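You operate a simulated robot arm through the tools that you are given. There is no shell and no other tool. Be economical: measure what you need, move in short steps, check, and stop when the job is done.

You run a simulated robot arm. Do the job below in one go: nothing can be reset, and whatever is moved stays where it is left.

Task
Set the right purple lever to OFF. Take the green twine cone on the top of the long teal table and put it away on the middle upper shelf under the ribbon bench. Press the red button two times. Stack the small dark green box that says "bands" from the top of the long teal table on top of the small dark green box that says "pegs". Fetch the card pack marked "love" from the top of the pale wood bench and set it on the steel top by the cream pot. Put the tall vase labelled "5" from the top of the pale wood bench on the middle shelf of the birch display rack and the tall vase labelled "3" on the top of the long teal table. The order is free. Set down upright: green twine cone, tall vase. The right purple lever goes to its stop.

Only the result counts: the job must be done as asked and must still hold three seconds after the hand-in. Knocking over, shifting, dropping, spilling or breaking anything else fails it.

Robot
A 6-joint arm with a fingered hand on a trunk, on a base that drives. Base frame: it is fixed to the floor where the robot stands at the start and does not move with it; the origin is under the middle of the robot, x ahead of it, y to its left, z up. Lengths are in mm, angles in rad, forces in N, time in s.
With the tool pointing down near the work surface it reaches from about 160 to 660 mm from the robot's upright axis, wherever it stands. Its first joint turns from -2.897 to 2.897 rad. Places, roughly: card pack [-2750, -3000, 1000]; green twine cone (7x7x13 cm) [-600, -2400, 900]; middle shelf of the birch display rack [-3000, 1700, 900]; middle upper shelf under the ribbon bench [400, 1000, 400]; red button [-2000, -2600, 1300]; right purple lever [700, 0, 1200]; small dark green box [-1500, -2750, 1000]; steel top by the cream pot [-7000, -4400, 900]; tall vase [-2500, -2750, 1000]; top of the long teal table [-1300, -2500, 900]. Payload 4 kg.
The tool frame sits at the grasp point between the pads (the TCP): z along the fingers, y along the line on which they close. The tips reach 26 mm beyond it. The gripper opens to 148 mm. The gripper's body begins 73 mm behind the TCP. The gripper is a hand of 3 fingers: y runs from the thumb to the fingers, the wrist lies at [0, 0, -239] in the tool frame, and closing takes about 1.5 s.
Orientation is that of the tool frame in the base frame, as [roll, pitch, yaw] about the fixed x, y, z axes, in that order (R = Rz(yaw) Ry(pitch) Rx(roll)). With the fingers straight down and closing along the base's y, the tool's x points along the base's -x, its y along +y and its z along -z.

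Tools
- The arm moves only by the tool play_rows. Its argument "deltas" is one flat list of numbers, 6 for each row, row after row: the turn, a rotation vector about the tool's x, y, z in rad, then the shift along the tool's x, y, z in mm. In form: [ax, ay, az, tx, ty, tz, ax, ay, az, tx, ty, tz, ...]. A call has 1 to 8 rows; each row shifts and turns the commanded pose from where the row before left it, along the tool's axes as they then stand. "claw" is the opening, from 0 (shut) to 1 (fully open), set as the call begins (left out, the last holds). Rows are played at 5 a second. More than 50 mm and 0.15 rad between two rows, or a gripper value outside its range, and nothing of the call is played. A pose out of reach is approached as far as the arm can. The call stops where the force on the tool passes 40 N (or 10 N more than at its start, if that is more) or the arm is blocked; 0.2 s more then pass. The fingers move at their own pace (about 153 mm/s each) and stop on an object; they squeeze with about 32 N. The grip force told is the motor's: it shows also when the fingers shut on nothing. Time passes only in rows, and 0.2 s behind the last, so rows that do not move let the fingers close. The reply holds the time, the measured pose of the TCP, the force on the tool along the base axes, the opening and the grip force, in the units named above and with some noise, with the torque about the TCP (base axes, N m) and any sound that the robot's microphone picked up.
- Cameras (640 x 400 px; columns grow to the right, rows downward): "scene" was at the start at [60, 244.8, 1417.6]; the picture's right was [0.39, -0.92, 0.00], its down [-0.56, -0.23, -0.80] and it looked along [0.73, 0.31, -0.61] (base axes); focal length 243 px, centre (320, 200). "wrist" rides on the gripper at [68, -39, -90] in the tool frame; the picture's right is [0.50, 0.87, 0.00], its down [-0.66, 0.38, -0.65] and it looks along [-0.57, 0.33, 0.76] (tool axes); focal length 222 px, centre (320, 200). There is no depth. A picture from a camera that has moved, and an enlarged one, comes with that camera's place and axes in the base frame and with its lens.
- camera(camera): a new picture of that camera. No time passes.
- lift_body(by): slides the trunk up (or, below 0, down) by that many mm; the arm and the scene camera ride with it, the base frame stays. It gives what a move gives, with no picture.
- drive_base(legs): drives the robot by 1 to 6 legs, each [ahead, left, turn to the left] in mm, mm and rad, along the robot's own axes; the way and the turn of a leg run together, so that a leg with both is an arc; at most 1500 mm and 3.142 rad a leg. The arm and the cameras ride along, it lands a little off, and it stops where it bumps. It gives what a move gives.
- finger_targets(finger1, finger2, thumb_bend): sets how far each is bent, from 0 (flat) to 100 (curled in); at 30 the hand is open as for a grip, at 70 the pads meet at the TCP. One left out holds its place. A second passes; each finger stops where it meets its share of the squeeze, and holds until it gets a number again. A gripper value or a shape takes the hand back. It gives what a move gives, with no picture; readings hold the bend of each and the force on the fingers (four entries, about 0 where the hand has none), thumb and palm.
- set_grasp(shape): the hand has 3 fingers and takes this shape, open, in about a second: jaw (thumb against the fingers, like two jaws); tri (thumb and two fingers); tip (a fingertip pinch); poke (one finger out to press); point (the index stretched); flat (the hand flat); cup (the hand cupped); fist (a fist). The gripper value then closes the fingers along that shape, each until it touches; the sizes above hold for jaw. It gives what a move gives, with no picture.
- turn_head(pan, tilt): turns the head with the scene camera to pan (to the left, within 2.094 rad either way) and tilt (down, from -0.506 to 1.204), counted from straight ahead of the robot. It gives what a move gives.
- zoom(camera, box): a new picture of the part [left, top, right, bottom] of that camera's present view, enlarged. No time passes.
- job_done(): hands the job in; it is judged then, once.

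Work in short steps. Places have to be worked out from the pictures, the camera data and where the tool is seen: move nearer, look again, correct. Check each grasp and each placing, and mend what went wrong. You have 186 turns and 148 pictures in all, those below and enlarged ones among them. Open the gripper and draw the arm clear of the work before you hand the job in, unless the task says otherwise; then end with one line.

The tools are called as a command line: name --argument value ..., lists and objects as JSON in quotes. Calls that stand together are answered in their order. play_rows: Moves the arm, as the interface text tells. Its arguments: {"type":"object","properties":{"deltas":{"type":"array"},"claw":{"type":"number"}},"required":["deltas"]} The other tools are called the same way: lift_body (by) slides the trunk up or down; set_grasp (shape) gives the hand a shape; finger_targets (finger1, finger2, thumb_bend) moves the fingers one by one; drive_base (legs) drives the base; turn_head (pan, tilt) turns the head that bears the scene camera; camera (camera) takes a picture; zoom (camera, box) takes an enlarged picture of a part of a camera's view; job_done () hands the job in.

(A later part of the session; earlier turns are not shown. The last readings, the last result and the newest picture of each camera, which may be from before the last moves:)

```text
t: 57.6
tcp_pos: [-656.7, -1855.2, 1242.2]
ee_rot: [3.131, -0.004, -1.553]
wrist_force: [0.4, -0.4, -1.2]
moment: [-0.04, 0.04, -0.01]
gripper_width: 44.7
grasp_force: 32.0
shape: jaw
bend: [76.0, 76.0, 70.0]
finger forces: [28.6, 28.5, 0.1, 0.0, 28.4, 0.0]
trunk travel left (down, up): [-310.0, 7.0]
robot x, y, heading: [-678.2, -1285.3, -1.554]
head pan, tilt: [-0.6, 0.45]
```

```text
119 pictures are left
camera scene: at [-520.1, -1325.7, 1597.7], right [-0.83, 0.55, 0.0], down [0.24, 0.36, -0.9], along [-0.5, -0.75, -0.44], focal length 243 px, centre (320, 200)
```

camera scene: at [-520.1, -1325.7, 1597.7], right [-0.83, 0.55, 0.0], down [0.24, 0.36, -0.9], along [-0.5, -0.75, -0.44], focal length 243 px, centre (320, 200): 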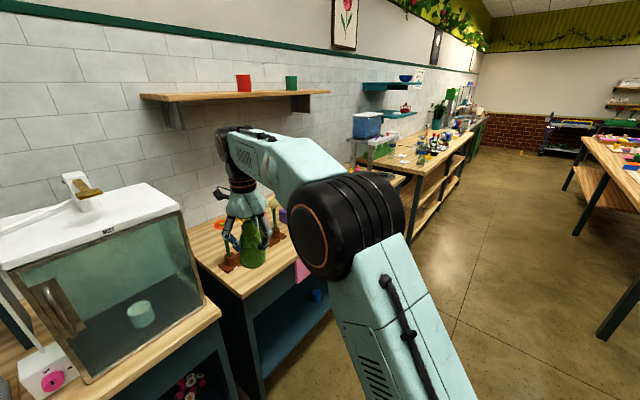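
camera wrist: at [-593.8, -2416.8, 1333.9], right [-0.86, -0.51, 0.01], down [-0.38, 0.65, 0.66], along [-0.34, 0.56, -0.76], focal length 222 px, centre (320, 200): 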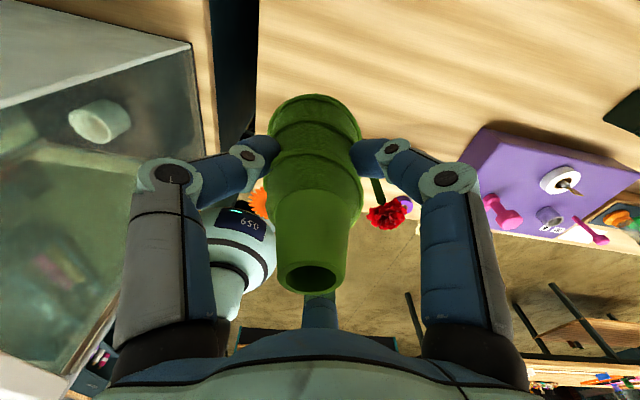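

Now I'll retract the arm a bit, turn to heading 0 and look towards the ribbon bench.

play_rows --deltas '[0, 0, 0, -42, 0, 0, 0, 0, 0, -42, 0, 0, 0, 0, 0, -42, 0, 0, 0, 0, 0, -42, 0, 0, 0, 0, 0, -42, 0, 0, 0, 0, 0, -40, 0, 0]'

drive_base --legs '[[0, 0, 1.554]]'

turn_head --pan 0.9 --tilt 0.5

camera --camera "scene"

```text
t: 59.0
tcp_pos: [-662.7, -1602.1, 1242.8]
ee_rot: [3.132, -0.006, -1.553]
wrist_force: [0.0, 0.0, -1.6]
moment: [-0.04, -0.02, -0.02]
gripper_width: 44.7
grasp_force: 31.5
shape: jaw
bend: [76.0, 76.0, 70.0]
finger forces: [28.7, 28.8, 0.0, 0.0, 28.5, 0.0]
trunk travel left (down, up): [-310.0, 7.0]
robot x, y, heading: [-675.1, -1285.6, -1.556]
head pan, tilt: [-0.6, 0.45]
```

```text
t: 63.2
tcp_pos: [-358.1, -1273.9, 1242.7]
ee_rot: [3.131, -0.005, 0.006]
wrist_force: [-0.3, 0.2, -0.3]
moment: [-0.01, -0.03, 0.03]
gripper_width: 44.6
grasp_force: 31.4
shape: jaw
bend: [76.0, 76.0, 70.0]
finger forces: [28.6, 28.4, 0.0, 0.0, 28.4, 0.0]
trunk travel left (down, up): [-310.0, 7.0]
robot x, y, heading: [-683.3, -1282.8, 0.003]
head pan, tilt: [-0.6, 0.45]
```

```text
t: 64.8
tcp_pos: [-357.1, -1273.8, 1243.4]
ee_rot: [3.13, -0.003, 0.005]
wrist_force: [-0.3, -0.6, -1.5]
moment: [0.0, -0.02, -0.01]
gripper_width: 44.8
grasp_force: 32.6
shape: jaw
bend: [76.0, 76.0, 70.0]
finger forces: [28.5, 28.3, 0.0, 0.0, 28.4, 0.1]
trunk travel left (down, up): [-310.0, 7.0]
robot x, y, heading: [-673.2, -1283.1, 0.01]
head pan, tilt: [0.901, 0.499]
```

```text
118 pictures are left
camera scene: at [-654.8, -1002.1, 1593.3], right [0.79, -0.62, 0.0], down [-0.3, -0.38, -0.88], along [0.54, 0.69, -0.48], focal length 243 px, centre (320, 200)
```

scene: 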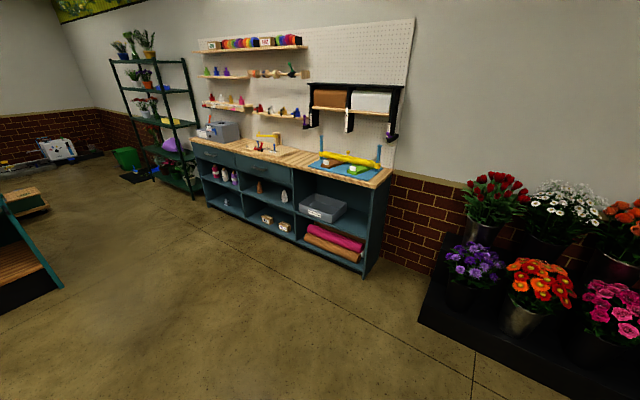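

The way is clear. I'll drive over in front of the bench's middle column.

drive_base --legs '[[50, 1150, 0], [100, 1130, 0]]'

turn_head --pan -0.1 --tilt 0.8

camera --camera "scene"

```text
t: 84.7
tcp_pos: [-212.8, 973.3, 1244.0]
ee_rot: [3.132, -0.004, 0.01]
wrist_force: [0.2, -0.6, -0.4]
moment: [-0.02, -0.01, 0.01]
gripper_width: 44.9
grasp_force: 31.7
shape: jaw
bend: [76.0, 76.0, 70.0]
finger forces: [28.6, 28.4, 0.0, 0.0, 28.4, 0.1]
trunk travel left (down, up): [-310.0, 7.0]
robot x, y, heading: [-527.3, 963.2, 0.01]
head pan, tilt: [0.901, 0.499]
```

```text
t: 85.9
tcp_pos: [-212.0, 973.9, 1243.0]
ee_rot: [3.129, -0.003, 0.01]
wrist_force: [0.6, -0.1, -1.2]
moment: [-0.02, -0.02, -0.02]
gripper_width: 44.8
grasp_force: 32.1
shape: jaw
bend: [76.0, 76.0, 70.0]
finger forces: [28.6, 28.5, 0.0, 0.0, 28.4, 0.1]
trunk travel left (down, up): [-310.0, 7.0]
robot x, y, heading: [-534.0, 961.7, 0.013]
head pan, tilt: [-0.099, 0.799]
```

```text
117 pictures are left
camera scene: at [-486.0, 1164.6, 1567.3], right [-0.09, -1.0, 0.0], down [-0.71, 0.06, -0.7], along [0.69, -0.06, -0.72], focal length 243 px, centre (320, 200)
```

scene: 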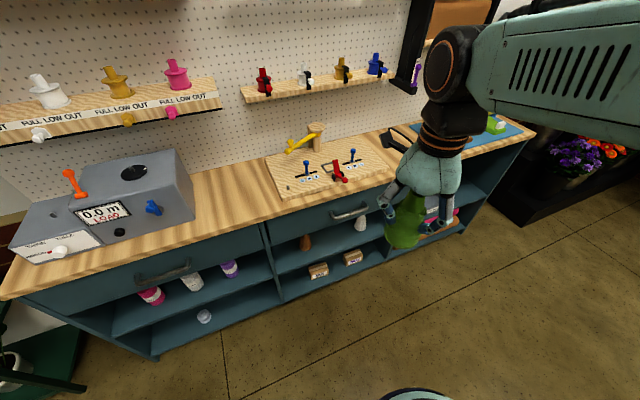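

The bench stands about 0.34 rad askew, and its middle upper shelf holds an orange and a white cone with free room between them. I'll square up to it and zoom in.

drive_base --legs '[[0, 0, 0.33], [6, -200, 0]]'

turn_head --pan -0.25 --tilt 0.85

camera --camera "scene"

```text
t: 89.3
tcp_pos: [-160.4, 891.5, 1242.7]
ee_rot: [3.132, -0.003, 0.344]
wrist_force: [-1.0, -0.5, -1.0]
moment: [0.0, 0.04, 0.01]
gripper_width: 44.8
grasp_force: 32.2
shape: jaw
bend: [76.0, 76.0, 70.0]
finger forces: [28.6, 28.4, 0.1, 0.0, 28.4, 0.0]
trunk travel left (down, up): [-310.0, 7.0]
robot x, y, heading: [-461.0, 774.4, 0.342]
head pan, tilt: [-0.099, 0.799]
```

```text
t: 90.0
tcp_pos: [-160.7, 892.8, 1243.7]
ee_rot: [3.132, -0.003, 0.343]
wrist_force: [0.4, 0.4, -0.5]
moment: [0.03, 0.01, 0.0]
gripper_width: 44.8
grasp_force: 31.7
shape: jaw
bend: [76.0, 76.0, 70.0]
finger forces: [28.6, 28.4, 0.1, 0.0, 28.4, 0.0]
trunk travel left (down, up): [-310.0, 7.0]
robot x, y, heading: [-458.5, 776.3, 0.343]
head pan, tilt: [-0.25, 0.85]
```

```text
116 pictures are left
camera scene: at [-482.9, 971.7, 1563.3], right [0.1, -1.0, 0.0], down [-0.75, -0.07, -0.66], along [0.66, 0.06, -0.75], focal length 243 px, centre (320, 200)
```

scene: 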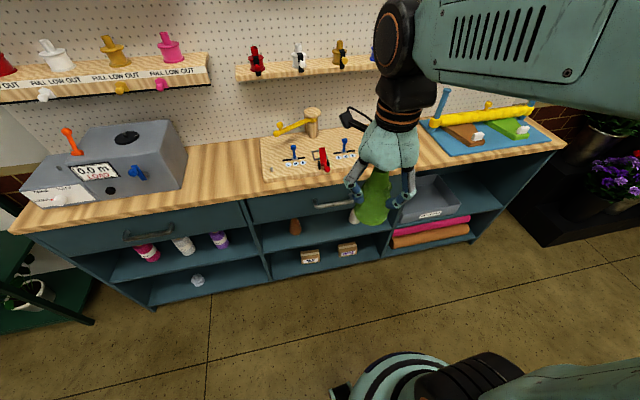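

I'll lower the trunk for a better look into the shelf; the hand is still well in front of the bench.

lift_body --by -300

turn_head --pan -0.25 --tilt 0.6

camera --camera "scene"

```text
t: 93.0
tcp_pos: [-160.8, 893.2, 942.7]
ee_rot: [3.132, -0.003, 0.346]
wrist_force: [0.5, -0.5, -1.5]
moment: [0.01, -0.01, 0.0]
gripper_width: 44.7
grasp_force: 32.0
shape: jaw
bend: [76.0, 76.0, 70.0]
finger forces: [28.6, 28.5, 0.1, 0.1, 28.4, 0.0]
trunk travel left (down, up): [-10.0, 307.0]
robot x, y, heading: [-457.8, 775.4, 0.347]
head pan, tilt: [-0.25, 0.85]
```

```text
t: 93.8
tcp_pos: [-161.9, 892.5, 943.9]
ee_rot: [3.131, -0.003, 0.343]
wrist_force: [-0.2, 0.4, -1.2]
moment: [-0.01, -0.01, 0.01]
gripper_width: 44.5
grasp_force: 32.2
shape: jaw
bend: [76.0, 76.0, 70.0]
finger forces: [28.7, 28.4, 0.0, 0.0, 28.5, 0.0]
trunk travel left (down, up): [-10.0, 307.0]
robot x, y, heading: [-455.4, 774.2, 0.343]
head pan, tilt: [-0.25, 0.6]
```

```text
115 pictures are left
camera scene: at [-421.1, 991.1, 1277.1], right [0.09, -1.0, 0.0], down [-0.56, -0.05, -0.82], along [0.82, 0.08, -0.57], focal length 243 px, centre (320, 200)
```

scene: 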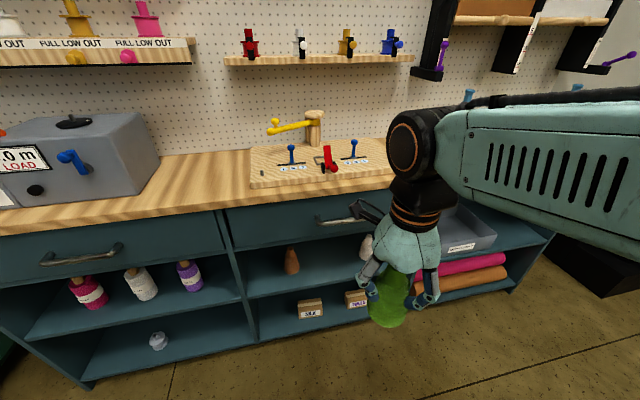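

zoom --camera "scene" --box '[205, 170, 397, 290]'

```text
3.33 times, centred on (301, 230) of scene
camera zoom: at [-421.1, 991.1, 1277.1], right [0.09, -1.0, 0.0], down [-0.56, -0.05, -0.82], along [0.82, 0.08, -0.57], focal length 810 px, centre (383, 100)
```

zoom: 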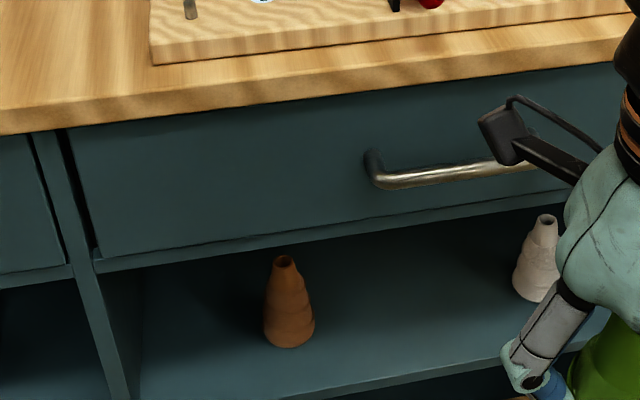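

My estimates: shelf board at z≈400, opening up to ≈660, bench top at z≈850. The cone must enter the shelf with the hand horizontal, so I'll set it on the free bench-top spot left of the wooden board and regrip it from the side. I'll raise the trunk and drive to that spot.

lift_body --by 150

drive_base --legs '[[0, 408, 0], [259, 0, 0]]'

camera --camera "scene"

camera --camera "wrist"

```text
t: 95.6
tcp_pos: [-159.9, 892.0, 1093.3]
ee_rot: [3.131, -0.003, 0.344]
wrist_force: [0.8, -0.8, -2.2]
moment: [-0.01, 0.03, -0.01]
gripper_width: 44.5
grasp_force: 31.8
shape: jaw
bend: [76.0, 76.0, 70.0]
finger forces: [28.5, 28.4, 0.1, 0.1, 28.4, 0.0]
trunk travel left (down, up): [-160.0, 157.0]
robot x, y, heading: [-457.7, 774.6, 0.345]
head pan, tilt: [-0.25, 0.6]
```

```text
t: 101.1
tcp_pos: [-52.9, 1356.7, 1093.2]
ee_rot: [3.131, -0.004, 0.343]
wrist_force: [0.3, 0.9, -2.2]
moment: [-0.08, -0.01, 0.03]
gripper_width: 44.6
grasp_force: 32.1
shape: jaw
bend: [76.0, 76.0, 70.0]
finger forces: [28.8, 28.4, 0.1, 0.0, 28.4, 0.0]
trunk travel left (down, up): [-160.0, 157.0]
robot x, y, heading: [-351.1, 1242.0, 0.345]
head pan, tilt: [-0.25, 0.6]
```

```text
113 pictures are left
camera scene: at [-353.9, 1441.1, 1431.8], right [0.09, -1.0, 0.0], down [-0.56, -0.05, -0.82], along [0.82, 0.08, -0.57], focal length 243 px, centre (320, 200)
```

scene: 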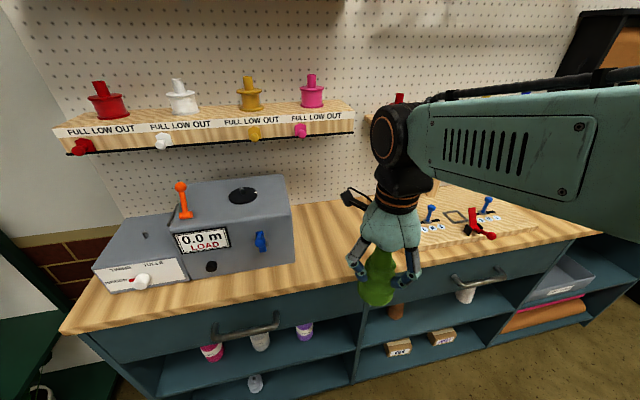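

```text
112 pictures are left
camera wrist: at [-2.4, 1418.4, 1184.0], right [0.76, -0.65, 0.01], down [-0.49, -0.57, 0.66], along [-0.42, -0.51, -0.75], focal length 222 px, centre (320, 200)
```

wrist: 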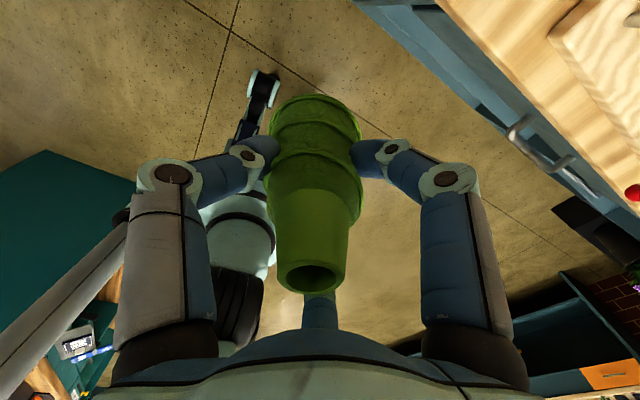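

Two views put the bench top at z≈854 with its front edge 554 along its normal. I'll carry the cone forward over the free spot.

play_rows --deltas '[0, 0, 0, 40, 2, 0, 0, 0, 0, 40, 2, 0, 0, 0, 0, 40, 2, 0, 0, 0, 0, 40, 2, 0, 0, 0, 0, 40, 2, 0, 0, 0, 0, 39, 2, 0, 0, 0, 0, 0, 0, 30, 0, 0, 0, 0, 0, 30]'

camera --camera "wrist"

camera --camera "scene"

```text
t: 102.9
tcp_pos: [176.7, 1426.1, 1031.9]
ee_rot: [3.132, -0.003, 0.345]
wrist_force: [0.6, -0.1, -1.4]
moment: [0.01, 0.01, -0.01]
gripper_width: 44.5
grasp_force: 31.6
shape: jaw
bend: [76.0, 76.0, 70.0]
finger forces: [28.7, 28.5, 0.1, 0.0, 28.4, 0.0]
trunk travel left (down, up): [-160.0, 157.0]
robot x, y, heading: [-350.9, 1240.0, 0.344]
head pan, tilt: [-0.25, 0.6]
```

```text
111 pictures are left
camera wrist: at [227.8, 1487.1, 1122.4], right [0.76, -0.65, 0.01], down [-0.49, -0.57, 0.66], along [-0.42, -0.51, -0.75], focal length 222 px, centre (320, 200)
```

wrist: 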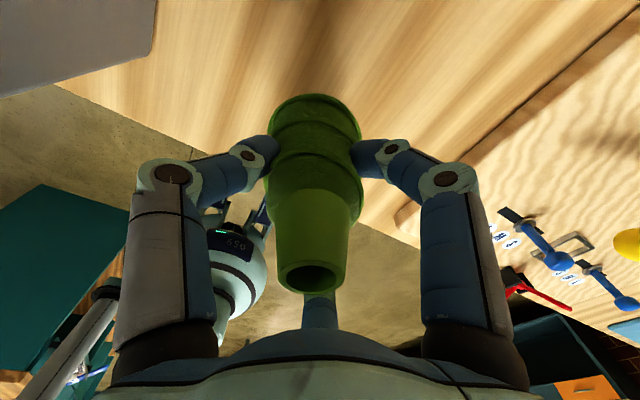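

```text
110 pictures are left
camera scene: at [-354.1, 1441.0, 1431.8], right [0.09, -1.0, 0.0], down [-0.56, -0.05, -0.82], along [0.82, 0.08, -0.57], focal length 243 px, centre (320, 200)
```

scene: 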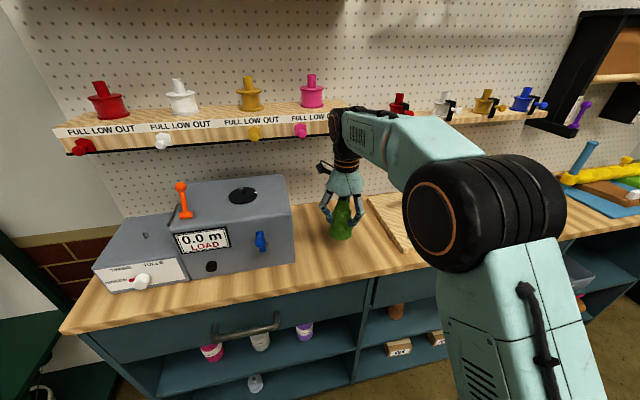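

Good spot. I'll lower until contact.

play_rows --deltas '[0, 0, 0, 0, 0, 25, 0, 0, 0, 0, 0, 25, 0, 0, 0, 0, 0, 20, 0, 0, 0, 0, 0, 6, 0, 0, 0, 0, 0, 5]'

play_rows --deltas '[0, 0, 0, 0, 0, 4, 0, 0, 0, 0, 0, 3]'

```text
t: 103.8
tcp_pos: [177.9, 1424.9, 976.2]
ee_rot: [3.131, -0.019, 0.344]
wrist_force: [-9.1, -2.6, 21.4]
moment: [0.07, 0.31, 0.16]
gripper_width: 46.1
grasp_force: 32.1
shape: jaw
bend: [77.0, 77.0, 70.0]
finger forces: [31.1, 37.2, 0.0, 0.1, 34.9, 0.0]
trunk travel left (down, up): [-160.0, 157.0]
robot x, y, heading: [-351.9, 1238.2, 0.34]
head pan, tilt: [-0.25, 0.6]
stopped in row 4: the force on the tool passed its limit at 47 N (the readings are from after the stop); the commanded pose is now the measured one
```

```text
t: 104.2
tcp_pos: [179.4, 1425.1, 975.6]
ee_rot: [3.131, -0.027, 0.344]
wrist_force: [-8.8, -2.3, 21.1]
moment: [0.02, 0.33, 0.1]
gripper_width: 46.5
grasp_force: 32.2
shape: jaw
bend: [77.0, 77.0, 69.0]
finger forces: [31.0, 37.5, 0.0, 0.0, 35.3, 0.0]
trunk travel left (down, up): [-160.0, 157.0]
robot x, y, heading: [-352.2, 1240.3, 0.343]
head pan, tilt: [-0.25, 0.6]
stopped in row 2: the force on the tool passed its limit at 44 N (the readings are from after the stop); the commanded pose is now the measured one
```

Contact at TCP z=976, so the bench top is nearer z≈890. I'll relieve the pressure, release, and lift off.

play_rows --deltas '[0, 0.02, 0, 0, 0, -3, 0, 0, 0, 0, 0, 0]'

play_rows --deltas '[0, 0, 0, 0, 0, 0, 0, 0, 0, 0, 0, 0, 0, 0, 0, 0, 0, 0, 0, 0, 0, 0, 0, 0, 0, 0, 0, 0, 0, 0]' --claw 0.75

camera --camera "wrist"

```text
t: 104.8
tcp_pos: [180.4, 1424.5, 976.6]
ee_rot: [3.131, -0.044, 0.344]
wrist_force: [-5.3, -2.1, 9.9]
moment: [-0.02, 0.37, 0.04]
gripper_width: 46.1
grasp_force: 31.9
shape: jaw
bend: [77.0, 77.0, 70.0]
finger forces: [30.4, 36.0, 0.0, 0.0, 33.1, 0.1]
trunk travel left (down, up): [-160.0, 157.0]
robot x, y, heading: [-349.2, 1243.5, 0.346]
head pan, tilt: [-0.25, 0.6]
```

```text
t: 106.0
tcp_pos: [181.3, 1425.1, 974.6]
ee_rot: [3.131, -0.044, 0.343]
wrist_force: [0.2, -0.3, -0.8]
moment: [-0.01, -0.03, -0.02]
gripper_width: 110.7
grasp_force: 0.2
shape: jaw
bend: [27.0, 27.0, 55.0]
finger forces: [0.1, 0.1, 0.0, 0.1, 0.0, 0.0]
trunk travel left (down, up): [-160.0, 157.0]
robot x, y, heading: [-350.3, 1239.1, 0.348]
head pan, tilt: [-0.25, 0.6]
```

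```text
109 pictures are left
camera wrist: at [228.3, 1486.3, 1068.7], right [0.76, -0.65, 0.03], down [-0.52, -0.58, 0.63], along [-0.39, -0.49, -0.78], focal length 222 px, centre (320, 200)
```

wrist: 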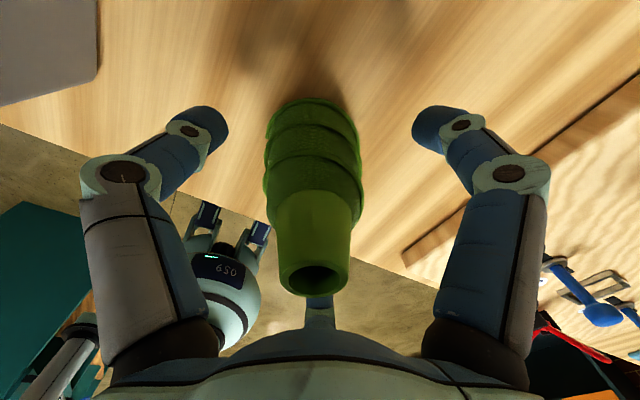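

The cone stands free. I'll lift off, back up a little, and turn the hand to horizontal for a side grip.

play_rows --deltas '[0, -0.044, 0, 0, 0, -23, 0, 0, 0, 0, 0, -23, 0, 0, 0, 0, 0, -23, 0, 0, 0, 0, 0, -23, 0, 0, 0, 0, 0, -23, 0, 0, 0, 0, 0, -23, 0, 0, 0, 0, 0, -23, 0, 0, 0, 0, 0, -23]'

drive_base --legs '[[-130, 0, 0]]'

play_rows --deltas '[0, 0.131, 0, 0, 0, 0, 0, 0.131, 0, 0, 0, 0, 0, 0.131, 0, 0, 0, 0, 0, 0.131, 0, 0, 0, 0, 0, 0.131, 0, 0, 0, 0, 0, 0.131, 0, 0, 0, 0, 0, 0.131, 0, 0, 0, 0, 0, 0.131, 0, 0, 0, 0]'

play_rows --deltas '[0, 0.131, 0, 0, 0, 0, 0, 0.131, 0, 0, 0, 0, 0, 0.131, 0, 0, 0, 0, 0, 0.13, 0, 0, 0, 0, 0, 0, 0, -40, 0, 0, 0, 0, 0, -40, 0, 0]'

camera --camera "wrist"

camera --camera "scene"

```text
t: 107.8
tcp_pos: [180.0, 1427.2, 1160.2]
ee_rot: [3.132, 0.001, 0.344]
wrist_force: [-1.1, 0.0, 0.5]
moment: [0.01, -0.02, 0.04]
gripper_width: 110.6
grasp_force: 0.2
shape: jaw
bend: [27.0, 27.0, 55.0]
finger forces: [0.0, 0.0, 0.1, 0.0, 0.0, 0.0]
trunk travel left (down, up): [-160.0, 157.0]
robot x, y, heading: [-354.7, 1241.3, 0.345]
head pan, tilt: [-0.25, 0.6]
```

```text
t: 109.1
tcp_pos: [56.3, 1384.0, 1160.0]
ee_rot: [3.13, -0.001, 0.345]
wrist_force: [-1.0, -0.4, -0.3]
moment: [0.0, -0.06, 0.0]
gripper_width: 110.6
grasp_force: 0.1
shape: jaw
bend: [27.0, 27.0, 55.0]
finger forces: [0.1, 0.0, 0.0, 0.0, 0.0, 0.0]
trunk travel left (down, up): [-160.0, 157.0]
robot x, y, heading: [-475.4, 1195.0, 0.344]
head pan, tilt: [-0.25, 0.6]
```

```text
t: 110.9
tcp_pos: [55.3, 1383.5, 1160.4]
ee_rot: [3.12, -1.052, 0.361]
wrist_force: [1.0, -0.4, -0.3]
moment: [0.03, 0.0, -0.01]
gripper_width: 110.7
grasp_force: 0.0
shape: jaw
bend: [27.0, 27.0, 55.0]
finger forces: [0.0, 0.1, 0.0, 0.1, 0.0, 0.0]
trunk travel left (down, up): [-160.0, 157.0]
robot x, y, heading: [-474.2, 1192.5, 0.342]
head pan, tilt: [-0.25, 0.6]
```

```text
t: 112.3
tcp_pos: [55.8, 1381.2, 1078.2]
ee_rot: [1.398, -1.56, 2.087]
wrist_force: [0.5, 0.7, 0.5]
moment: [-0.04, -0.02, 0.02]
gripper_width: 110.9
grasp_force: 0.1
shape: jaw
bend: [27.0, 27.0, 55.0]
finger forces: [0.1, 0.0, 0.1, 0.1, 0.1, 0.0]
trunk travel left (down, up): [-160.0, 157.0]
robot x, y, heading: [-474.4, 1195.2, 0.344]
head pan, tilt: [-0.25, 0.6]
```

```text
108 pictures are left
camera wrist: at [-42.3, 1390.0, 1146.8], right [0.29, -0.81, 0.51], down [-0.48, -0.58, -0.65], along [0.83, -0.06, -0.56], focal length 222 px, centre (320, 200)
```

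wrist: 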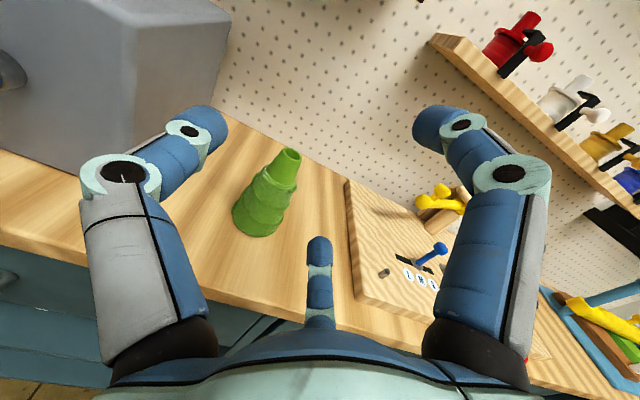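

```text
107 pictures are left
camera scene: at [-477.8, 1396.8, 1431.8], right [0.09, -1.0, 0.0], down [-0.56, -0.05, -0.82], along [0.82, 0.08, -0.57], focal length 243 px, centre (320, 200)
```

scene: 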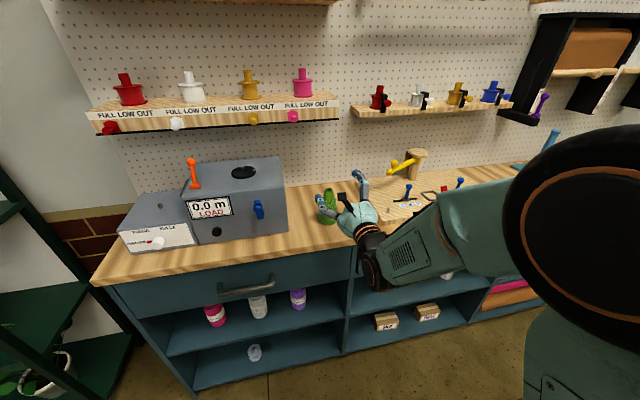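

The cone is where expected, at (180, 1426). I'll lower to z≈958, narrow the opening a bit, and look before sliding in.

play_rows --deltas '[0, 0, 0, -40, 0, 0, 0, 0, 0, -40, 0, 0, 0, 0, 0, -40, 0, 0, 0, 0, 0, 0, 0, 0]' --claw 0.62

camera --camera "wrist"

```text
t: 113.3
tcp_pos: [54.8, 1381.8, 957.7]
ee_rot: [1.395, -1.561, 2.091]
wrist_force: [-0.2, -0.5, 0.4]
moment: [-0.02, -0.01, -0.04]
gripper_width: 92.4
grasp_force: 0.0
shape: jaw
bend: [31.0, 31.0, 70.0]
finger forces: [0.0, 0.0, 0.0, 0.0, 0.0, 0.1]
trunk travel left (down, up): [-160.0, 157.0]
robot x, y, heading: [-474.8, 1196.9, 0.342]
head pan, tilt: [-0.25, 0.6]
```

```text
106 pictures are left
camera wrist: at [-42.8, 1389.7, 1025.8], right [0.29, -0.81, 0.51], down [-0.48, -0.58, -0.65], along [0.83, -0.06, -0.56], focal length 222 px, centre (320, 200)
```

wrist: 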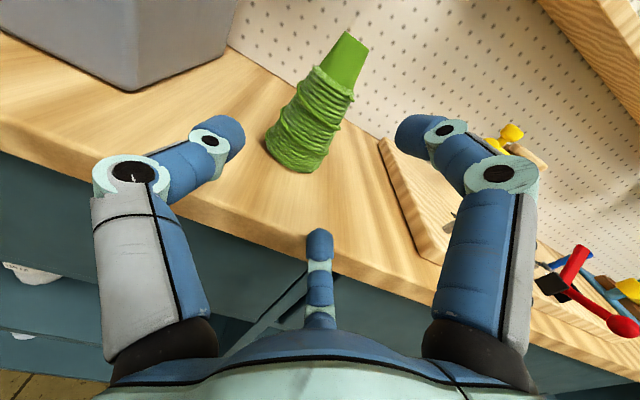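

The lower finger clears the bench by a small margin. I'll slide forward onto the cone and close.

play_rows --deltas '[0, 0, 0, 2, 0, 26, 0, 0, 0, 0, 0, 26, 0, 0, 0, 0, 0, 26, 0, 0, 0, 0, 0, 26, 0, 0, 0, 0, 0, 24]'

camera --camera "wrist"

```text
t: 114.5
tcp_pos: [177.0, 1428.0, 964.3]
ee_rot: [1.24, -1.559, 2.245]
wrist_force: [-0.2, -0.8, 10.4]
moment: [-0.5, 0.22, 0.0]
gripper_width: 90.4
grasp_force: 0.1
shape: jaw
bend: [31.0, 34.0, 70.0]
finger forces: [0.0, 11.1, 0.0, 0.1, 0.0, 0.0]
trunk travel left (down, up): [-160.0, 157.0]
robot x, y, heading: [-475.5, 1195.4, 0.341]
head pan, tilt: [-0.25, 0.6]
```

```text
105 pictures are left
camera wrist: at [79.3, 1435.3, 1031.5], right [0.29, -0.81, 0.51], down [-0.48, -0.58, -0.65], along [0.83, -0.06, -0.56], focal length 222 px, centre (320, 200)
```

wrist: 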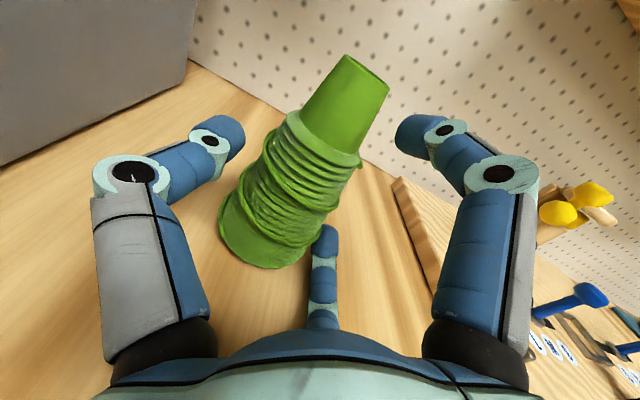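

The lower finger rests lightly on the bench. I'll raise a little and close.

play_rows --deltas '[0, 0, 0, 11, 0, 0, 0, 0, 0, 0, 0, 0]'

play_rows --deltas '[0, 0, 0, 0, 0, 0, 0, 0, 0, 0, 0, 0, 0, 0, 0, 0, 0, 0, 0, 0, 0, 0, 0, 0, 0, 0, 0, 0, 0, 0, 0, 0, 0, 0, 0, 0]' --claw 0

camera --camera "wrist"

```text
t: 115.1
tcp_pos: [176.5, 1427.4, 972.2]
ee_rot: [1.589, -1.561, 1.897]
wrist_force: [0.4, -0.7, -0.7]
moment: [0.0, 0.04, -0.02]
gripper_width: 92.2
grasp_force: 0.0
shape: jaw
bend: [31.0, 31.0, 70.0]
finger forces: [0.0, 0.5, 0.0, 0.0, 0.1, 0.0]
trunk travel left (down, up): [-160.0, 157.0]
robot x, y, heading: [-473.4, 1196.7, 0.344]
head pan, tilt: [-0.25, 0.6]
```

```text
t: 116.5
tcp_pos: [176.2, 1426.2, 975.3]
ee_rot: [1.191, -1.559, 2.297]
wrist_force: [2.2, 2.6, 14.1]
moment: [-0.08, -0.34, 0.05]
gripper_width: 40.0
grasp_force: 31.2
shape: jaw
bend: [74.0, 81.0, 70.0]
finger forces: [26.5, 17.0, 0.0, 0.0, 37.8, 0.0]
trunk travel left (down, up): [-160.0, 157.0]
robot x, y, heading: [-475.1, 1196.0, 0.348]
head pan, tilt: [-0.25, 0.6]
```

```text
104 pictures are left
camera wrist: at [78.5, 1435.4, 1042.5], right [0.29, -0.81, 0.51], down [-0.48, -0.58, -0.65], along [0.83, -0.06, -0.56], focal length 222 px, centre (320, 200)
```

wrist: 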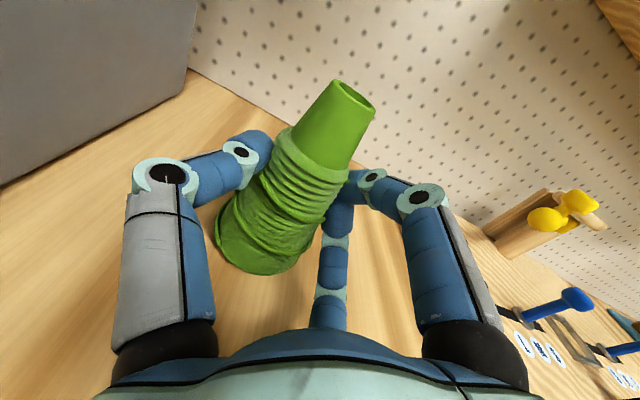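

The grip is good and the cone still looks upright. I'll lift it and check.

play_rows --deltas '[0, 0, 0, 20, 0, 0, 0, 0, 0, 30, 0, 0, 0, 0, 0, 30, 0, 0]'

camera --camera "wrist"

zoom --camera "scene" --box '[260, 120, 460, 280]'

```text
t: 117.3
tcp_pos: [174.4, 1426.3, 1052.7]
ee_rot: [1.564, -1.561, 1.921]
wrist_force: [0.5, -0.5, -1.2]
moment: [-0.05, 0.01, 0.0]
gripper_width: 39.1
grasp_force: 32.2
shape: jaw
bend: [73.0, 81.0, 70.0]
finger forces: [36.7, 0.1, 0.1, 0.1, 37.0, 0.0]
trunk travel left (down, up): [-160.0, 157.0]
robot x, y, heading: [-475.9, 1196.3, 0.342]
head pan, tilt: [-0.25, 0.6]
```

```text
103 pictures are left
camera wrist: at [76.3, 1435.5, 1120.9], right [0.29, -0.81, 0.51], down [-0.49, -0.58, -0.65], along [0.82, -0.06, -0.56], focal length 222 px, centre (320, 200)
```

wrist: 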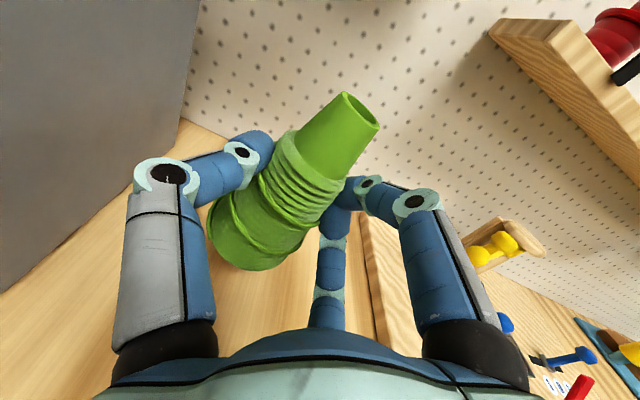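

```text
2.50 times, centred on (360, 200) of scene
camera zoom: at [-478.8, 1396.5, 1431.9], right [0.09, -1.0, 0.0], down [-0.56, -0.05, -0.83], along [0.82, 0.08, -0.56], focal length 607 px, centre (220, 200)
```

zoom: 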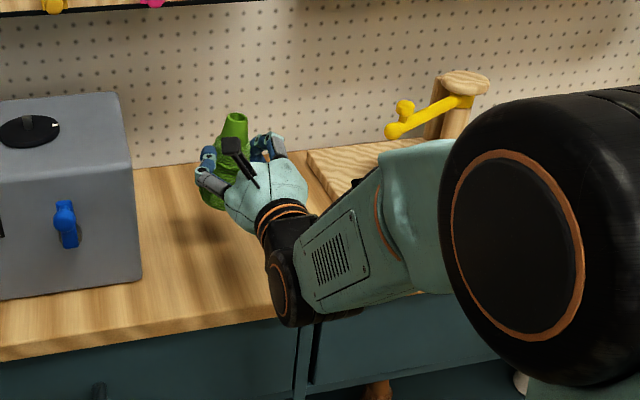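

The cone leaned about 10° to the right within the grip. I'll roll the hand to compensate and look again.

play_rows --deltas '[0, 0, -0.09, 0, 0, 0, 0, 0, -0.09, 0, 0, 0, 0, 0, 0, 0, 0, -30, 0, 0, 0, 0, 0, -30]'

camera --camera "wrist"

zoom --camera "scene" --box '[260, 120, 460, 280]'

```text
t: 118.3
tcp_pos: [119.8, 1406.3, 1053.7]
ee_rot: [1.562, -1.38, 1.923]
wrist_force: [0.0, -0.1, -1.7]
moment: [-0.03, -0.03, 0.0]
gripper_width: 39.0
grasp_force: 32.4
shape: jaw
bend: [73.0, 81.0, 70.0]
finger forces: [36.7, 0.0, 0.0, 0.1, 37.1, 0.0]
trunk travel left (down, up): [-160.0, 157.0]
robot x, y, heading: [-474.1, 1199.4, 0.348]
head pan, tilt: [-0.25, 0.6]
```

```text
101 pictures are left
camera wrist: at [18.3, 1425.5, 1113.2], right [0.25, -0.71, 0.66], down [-0.45, -0.69, -0.57], along [0.86, -0.15, -0.49], focal length 222 px, centre (320, 200)
```

wrist: 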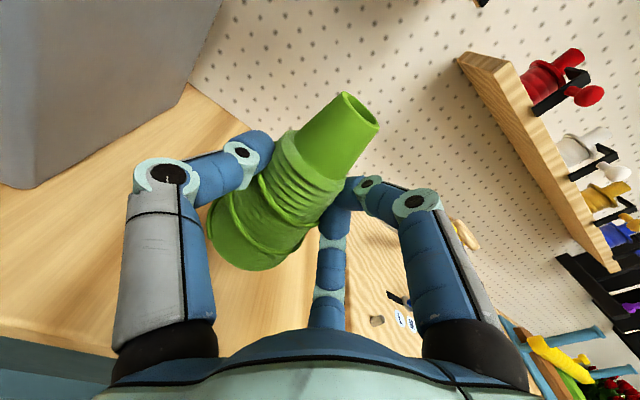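

```text
2.50 times, centred on (360, 200) of scene
camera zoom: at [-478.8, 1396.4, 1431.9], right [0.09, -1.0, 0.0], down [-0.56, -0.05, -0.83], along [0.82, 0.08, -0.56], focal length 607 px, centre (220, 200)
```

zoom: 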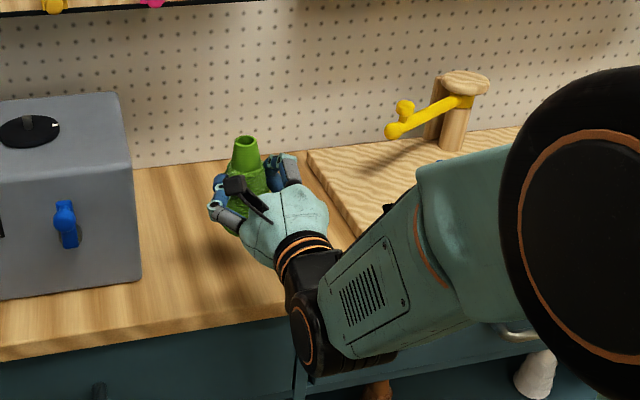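

In the scene view the cone now looks upright. I'll back off, lower the trunk and shift right in front of the middle column.

drive_base --legs '[[-260, 0, 0], [0, -438, 0]]'

lift_body --by -160

play_rows --deltas '[0, 0, 0, -39.4, -7.2, -10, 0, 0, 0, -39.4, -7.2, -10, 0, 0, 0, -39.4, -7.2, -10, 0, 0, 0, -39.4, -7.2, -10, 0, 0, 0, -39.4, -7.2, -10, 0, 0, 0, -39.4, -7.2, -10, 0, 0, 0, -39.4, -7.2, 0, 0, 0, 0, -39.4, -7.2, 0]'

camera --camera "wrist"

camera --camera "scene"

```text
t: 124.2
tcp_pos: [23.4, 905.4, 1054.4]
ee_rot: [1.565, -1.382, 1.922]
wrist_force: [-0.2, -0.5, -2.4]
moment: [-0.02, 0.03, 0.0]
gripper_width: 38.9
grasp_force: 32.0
shape: jaw
bend: [73.0, 81.0, 70.0]
finger forces: [36.7, 0.1, 0.0, 0.0, 37.0, 0.1]
trunk travel left (down, up): [-160.0, 157.0]
robot x, y, heading: [-572.5, 693.2, 0.349]
head pan, tilt: [-0.25, 0.6]
```

```text
t: 126.0
tcp_pos: [24.1, 905.3, 892.8]
ee_rot: [1.561, -1.38, 1.925]
wrist_force: [0.3, -0.1, -0.6]
moment: [-0.04, 0.06, 0.03]
gripper_width: 38.7
grasp_force: 31.9
shape: jaw
bend: [73.0, 81.0, 70.0]
finger forces: [36.7, 0.0, 0.1, 0.1, 37.1, 0.0]
trunk travel left (down, up): [0.0, 317.0]
robot x, y, heading: [-573.5, 694.3, 0.343]
head pan, tilt: [-0.25, 0.6]
```

```text
t: 127.8
tcp_pos: [-34.0, 879.8, 571.8]
ee_rot: [1.558, -1.38, 1.928]
wrist_force: [-0.2, -0.3, -2.1]
moment: [-0.03, 0.03, 0.01]
gripper_width: 39.5
grasp_force: 31.8
shape: jaw
bend: [73.0, 81.0, 70.0]
finger forces: [36.6, 0.2, 0.0, 0.0, 37.2, 0.1]
trunk travel left (down, up): [0.0, 317.0]
robot x, y, heading: [-569.8, 694.6, 0.349]
head pan, tilt: [-0.25, 0.6]
```

```text
99 pictures are left
camera wrist: at [-135.2, 898.6, 630.6], right [0.26, -0.71, 0.65], down [-0.45, -0.69, -0.57], along [0.86, -0.14, -0.49], focal length 222 px, centre (320, 200)
```

wrist: 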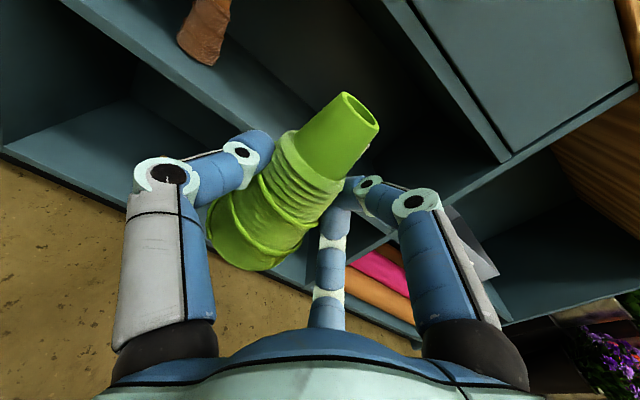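

```text
98 pictures are left
camera scene: at [-534.4, 908.8, 1270.4], right [0.1, -1.0, 0.0], down [-0.56, -0.05, -0.82], along [0.82, 0.08, -0.57], focal length 243 px, centre (320, 200)
```

scene: 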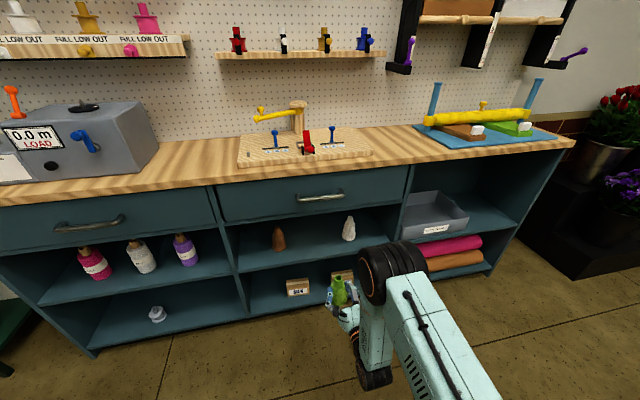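

Now I have an unobstructed view of the shelf. I'll zoom for precise measurements.

zoom --camera "scene" --box '[210, 170, 430, 307]'

```text
2.91 times, centred on (320, 238) of scene
camera zoom: at [-534.4, 908.8, 1270.4], right [0.1, -1.0, 0.0], down [-0.56, -0.05, -0.82], along [0.82, 0.08, -0.57], focal length 707 px, centre (320, 88)
```

zoom: 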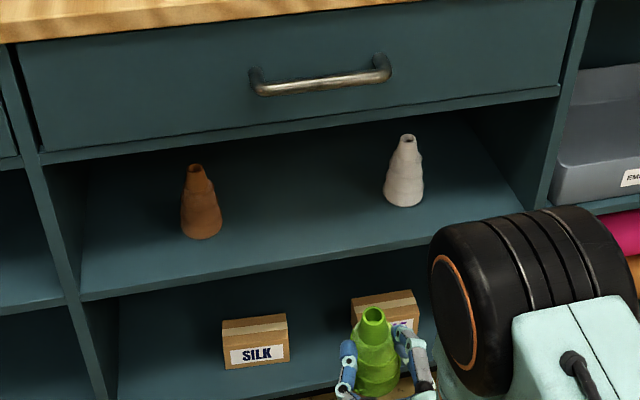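

Combining views: shelf z≈415, front edge at n≈546, opening up to ≈670, with the cones about 340 apart. I'll set the hand to z≈545 and drive in partway.

play_rows --deltas '[0, 0, 0, -26.6, -4.9, 0]'

drive_base --legs '[[220, 12, 0]]'

camera --camera "wrist"

camera --camera "scene"

```text
t: 128.2
tcp_pos: [-32.9, 879.4, 545.3]
ee_rot: [1.56, -1.38, 1.927]
wrist_force: [-0.6, -0.2, -1.5]
moment: [-0.01, 0.02, 0.01]
gripper_width: 39.1
grasp_force: 32.1
shape: jaw
bend: [73.0, 81.0, 70.0]
finger forces: [36.4, 0.0, 0.0, 0.1, 37.1, 0.0]
trunk travel left (down, up): [0.0, 317.0]
robot x, y, heading: [-572.7, 693.3, 0.344]
head pan, tilt: [-0.25, 0.6]
```

```text
t: 129.9
tcp_pos: [169.1, 968.0, 545.0]
ee_rot: [1.564, -1.382, 1.925]
wrist_force: [0.8, -0.5, -1.1]
moment: [-0.03, 0.01, -0.01]
gripper_width: 38.9
grasp_force: 31.8
shape: jaw
bend: [73.0, 81.0, 70.0]
finger forces: [36.5, 0.0, 0.0, 0.1, 37.1, 0.0]
trunk travel left (down, up): [0.0, 317.0]
robot x, y, heading: [-371.1, 781.1, 0.356]
head pan, tilt: [-0.25, 0.6]
```

```text
96 pictures are left
camera wrist: at [67.2, 986.4, 605.0], right [0.26, -0.71, 0.65], down [-0.44, -0.69, -0.57], along [0.86, -0.14, -0.49], focal length 222 px, centre (320, 200)
```

wrist: 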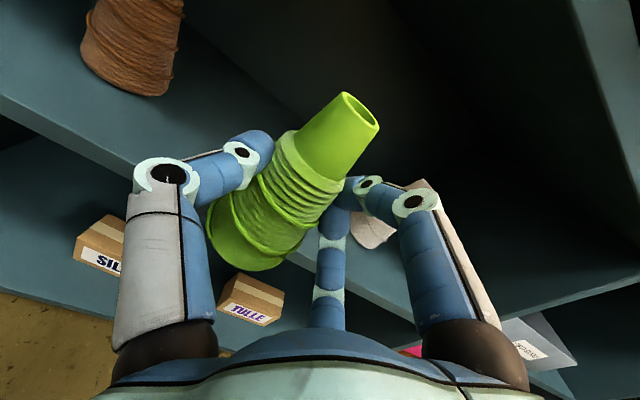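

```text
95 pictures are left
camera scene: at [-332.9, 995.2, 1270.4], right [0.1, -0.99, 0.0], down [-0.56, -0.06, -0.82], along [0.82, 0.08, -0.57], focal length 243 px, centre (320, 200)
```

scene: 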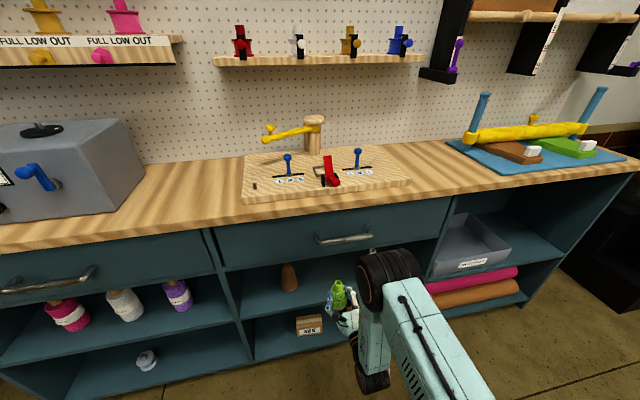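

Everything lines up: TCP at s=855 midway between the cones, n=485. I'll drive in the remaining 155 mm.

drive_base --legs '[[155, 0, -0.01]]'

camera --camera "wrist"

camera --camera "scene"

```text
t: 131.4
tcp_pos: [316.4, 1013.4, 543.9]
ee_rot: [1.597, -1.379, 1.884]
wrist_force: [-0.4, 0.6, -1.8]
moment: [-0.05, 0.03, 0.01]
gripper_width: 38.9
grasp_force: 32.1
shape: jaw
bend: [73.0, 81.0, 70.0]
finger forces: [36.5, 0.0, 0.0, 0.0, 37.1, 0.1]
trunk travel left (down, up): [0.0, 317.0]
robot x, y, heading: [-221.0, 834.0, 0.341]
head pan, tilt: [-0.25, 0.6]
stopped in leg 1: the robot was blocked; the commanded pose is now the measured one
```

```text
94 pictures are left
camera wrist: at [214.9, 1033.8, 603.6], right [0.25, -0.71, 0.65], down [-0.45, -0.69, -0.57], along [0.85, -0.15, -0.5], focal length 222 px, centre (320, 200)
```

wrist: 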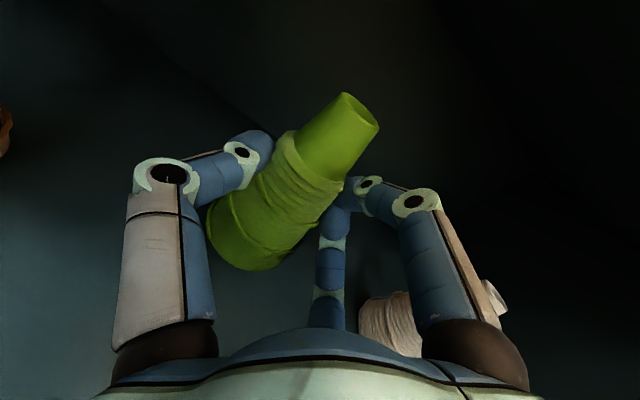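

```text
93 pictures are left
camera scene: at [-184.4, 1047.2, 1270.6], right [0.09, -1.0, 0.0], down [-0.56, -0.05, -0.83], along [0.82, 0.07, -0.56], focal length 243 px, centre (320, 200)
```

scene: 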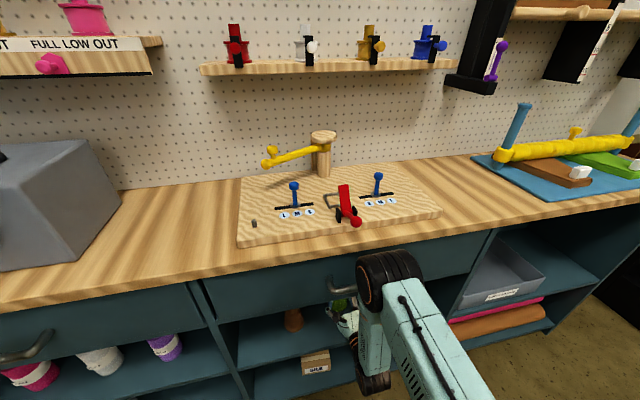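

The base bumped right at the end, probably the elbow at the drawer handle. I'll back off 15 mm and then lower the cone by arm until contact.

drive_base --legs '[[-15, 0, 0]]'

play_rows --deltas '[0, 0, 0, -9.8, -1.8, 0, 0, 0, 0, -9.8, -1.8, 0, 0, 0, 0, -4.9, -0.9, 0, 0, 0, 0, -4.9, -0.9, 0, 0, 0, 0, -4.9, -0.9, 0, 0, 0, 0, -4.9, -0.9, 0, 0, 0, 0, -4.9, -0.9, 0]'

```text
t: 132.2
tcp_pos: [303.2, 1010.1, 542.9]
ee_rot: [1.606, -1.381, 1.875]
wrist_force: [0.4, -0.1, -1.3]
moment: [-0.05, -0.01, -0.04]
gripper_width: 39.2
grasp_force: 32.4
shape: jaw
bend: [73.0, 81.0, 70.0]
finger forces: [36.5, 0.1, 0.1, 0.0, 37.1, 0.1]
trunk travel left (down, up): [0.0, 317.0]
robot x, y, heading: [-235.4, 826.8, 0.341]
head pan, tilt: [-0.25, 0.6]
```

```text
t: 133.3
tcp_pos: [306.8, 1009.8, 518.9]
ee_rot: [1.484, -1.384, 1.992]
wrist_force: [-0.2, -1.6, 16.8]
moment: [0.62, -0.01, -0.06]
gripper_width: 36.9
grasp_force: 32.2
shape: jaw
bend: [72.0, 81.0, 70.0]
finger forces: [40.5, 0.0, 0.0, 0.0, 40.6, 0.0]
trunk travel left (down, up): [0.0, 317.0]
robot x, y, heading: [-236.7, 830.6, 0.338]
head pan, tilt: [-0.25, 0.6]
stopped in row 5: the force on the tool passed its limit at 43 N (the readings are from after the stop); the commanded pose is now the measured one
```

Contact with the shelf at TCP z=519. I'll ease 3 mm up and check the tilt.

play_rows --deltas '[0, 0, 0, 3, 0.5, 0, 0, 0, 0, 0, 0, 0]'

camera --camera "wrist"

zoom --camera "scene" --box '[270, 260, 430, 360]'

```text
t: 133.9
tcp_pos: [305.4, 1009.1, 520.1]
ee_rot: [1.517, -1.383, 1.958]
wrist_force: [1.3, -0.7, 11.6]
moment: [0.41, -0.03, -0.09]
gripper_width: 36.9
grasp_force: 32.3
shape: jaw
bend: [72.0, 81.0, 70.0]
finger forces: [38.8, 0.1, 0.0, 0.1, 39.9, 0.0]
trunk travel left (down, up): [0.0, 317.0]
robot x, y, heading: [-235.6, 827.4, 0.341]
head pan, tilt: [-0.25, 0.6]
```

```text
92 pictures are left
camera wrist: at [203.6, 1029.1, 578.3], right [0.24, -0.72, 0.65], down [-0.45, -0.68, -0.58], along [0.86, -0.15, -0.49], focal length 222 px, centre (320, 200)
```

wrist: 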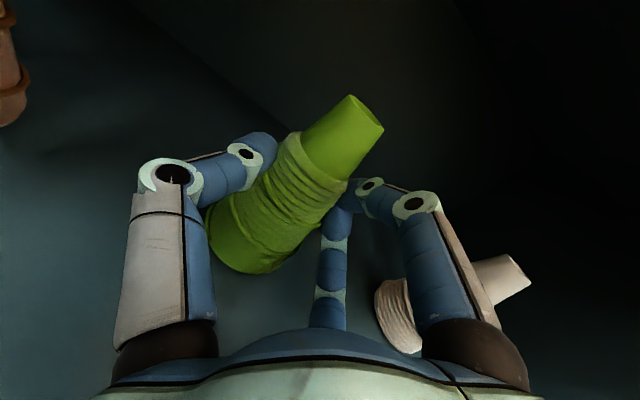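

```text
4.00 times, centred on (350, 310) of scene
camera zoom: at [-196.5, 1042.8, 1270.5], right [0.09, -1.0, 0.0], down [-0.56, -0.05, -0.83], along [0.82, 0.07, -0.56], focal length 972 px, centre (200, -240)
```

zoom: 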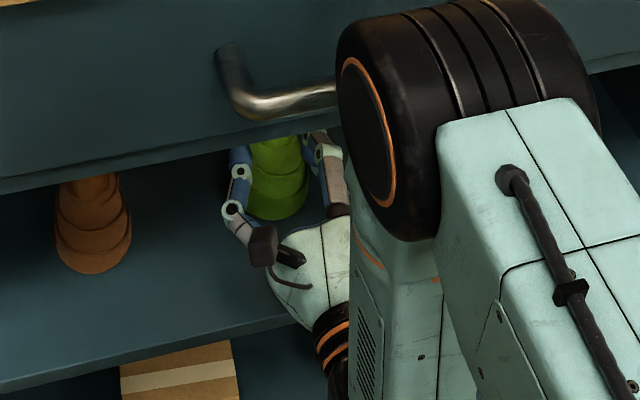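

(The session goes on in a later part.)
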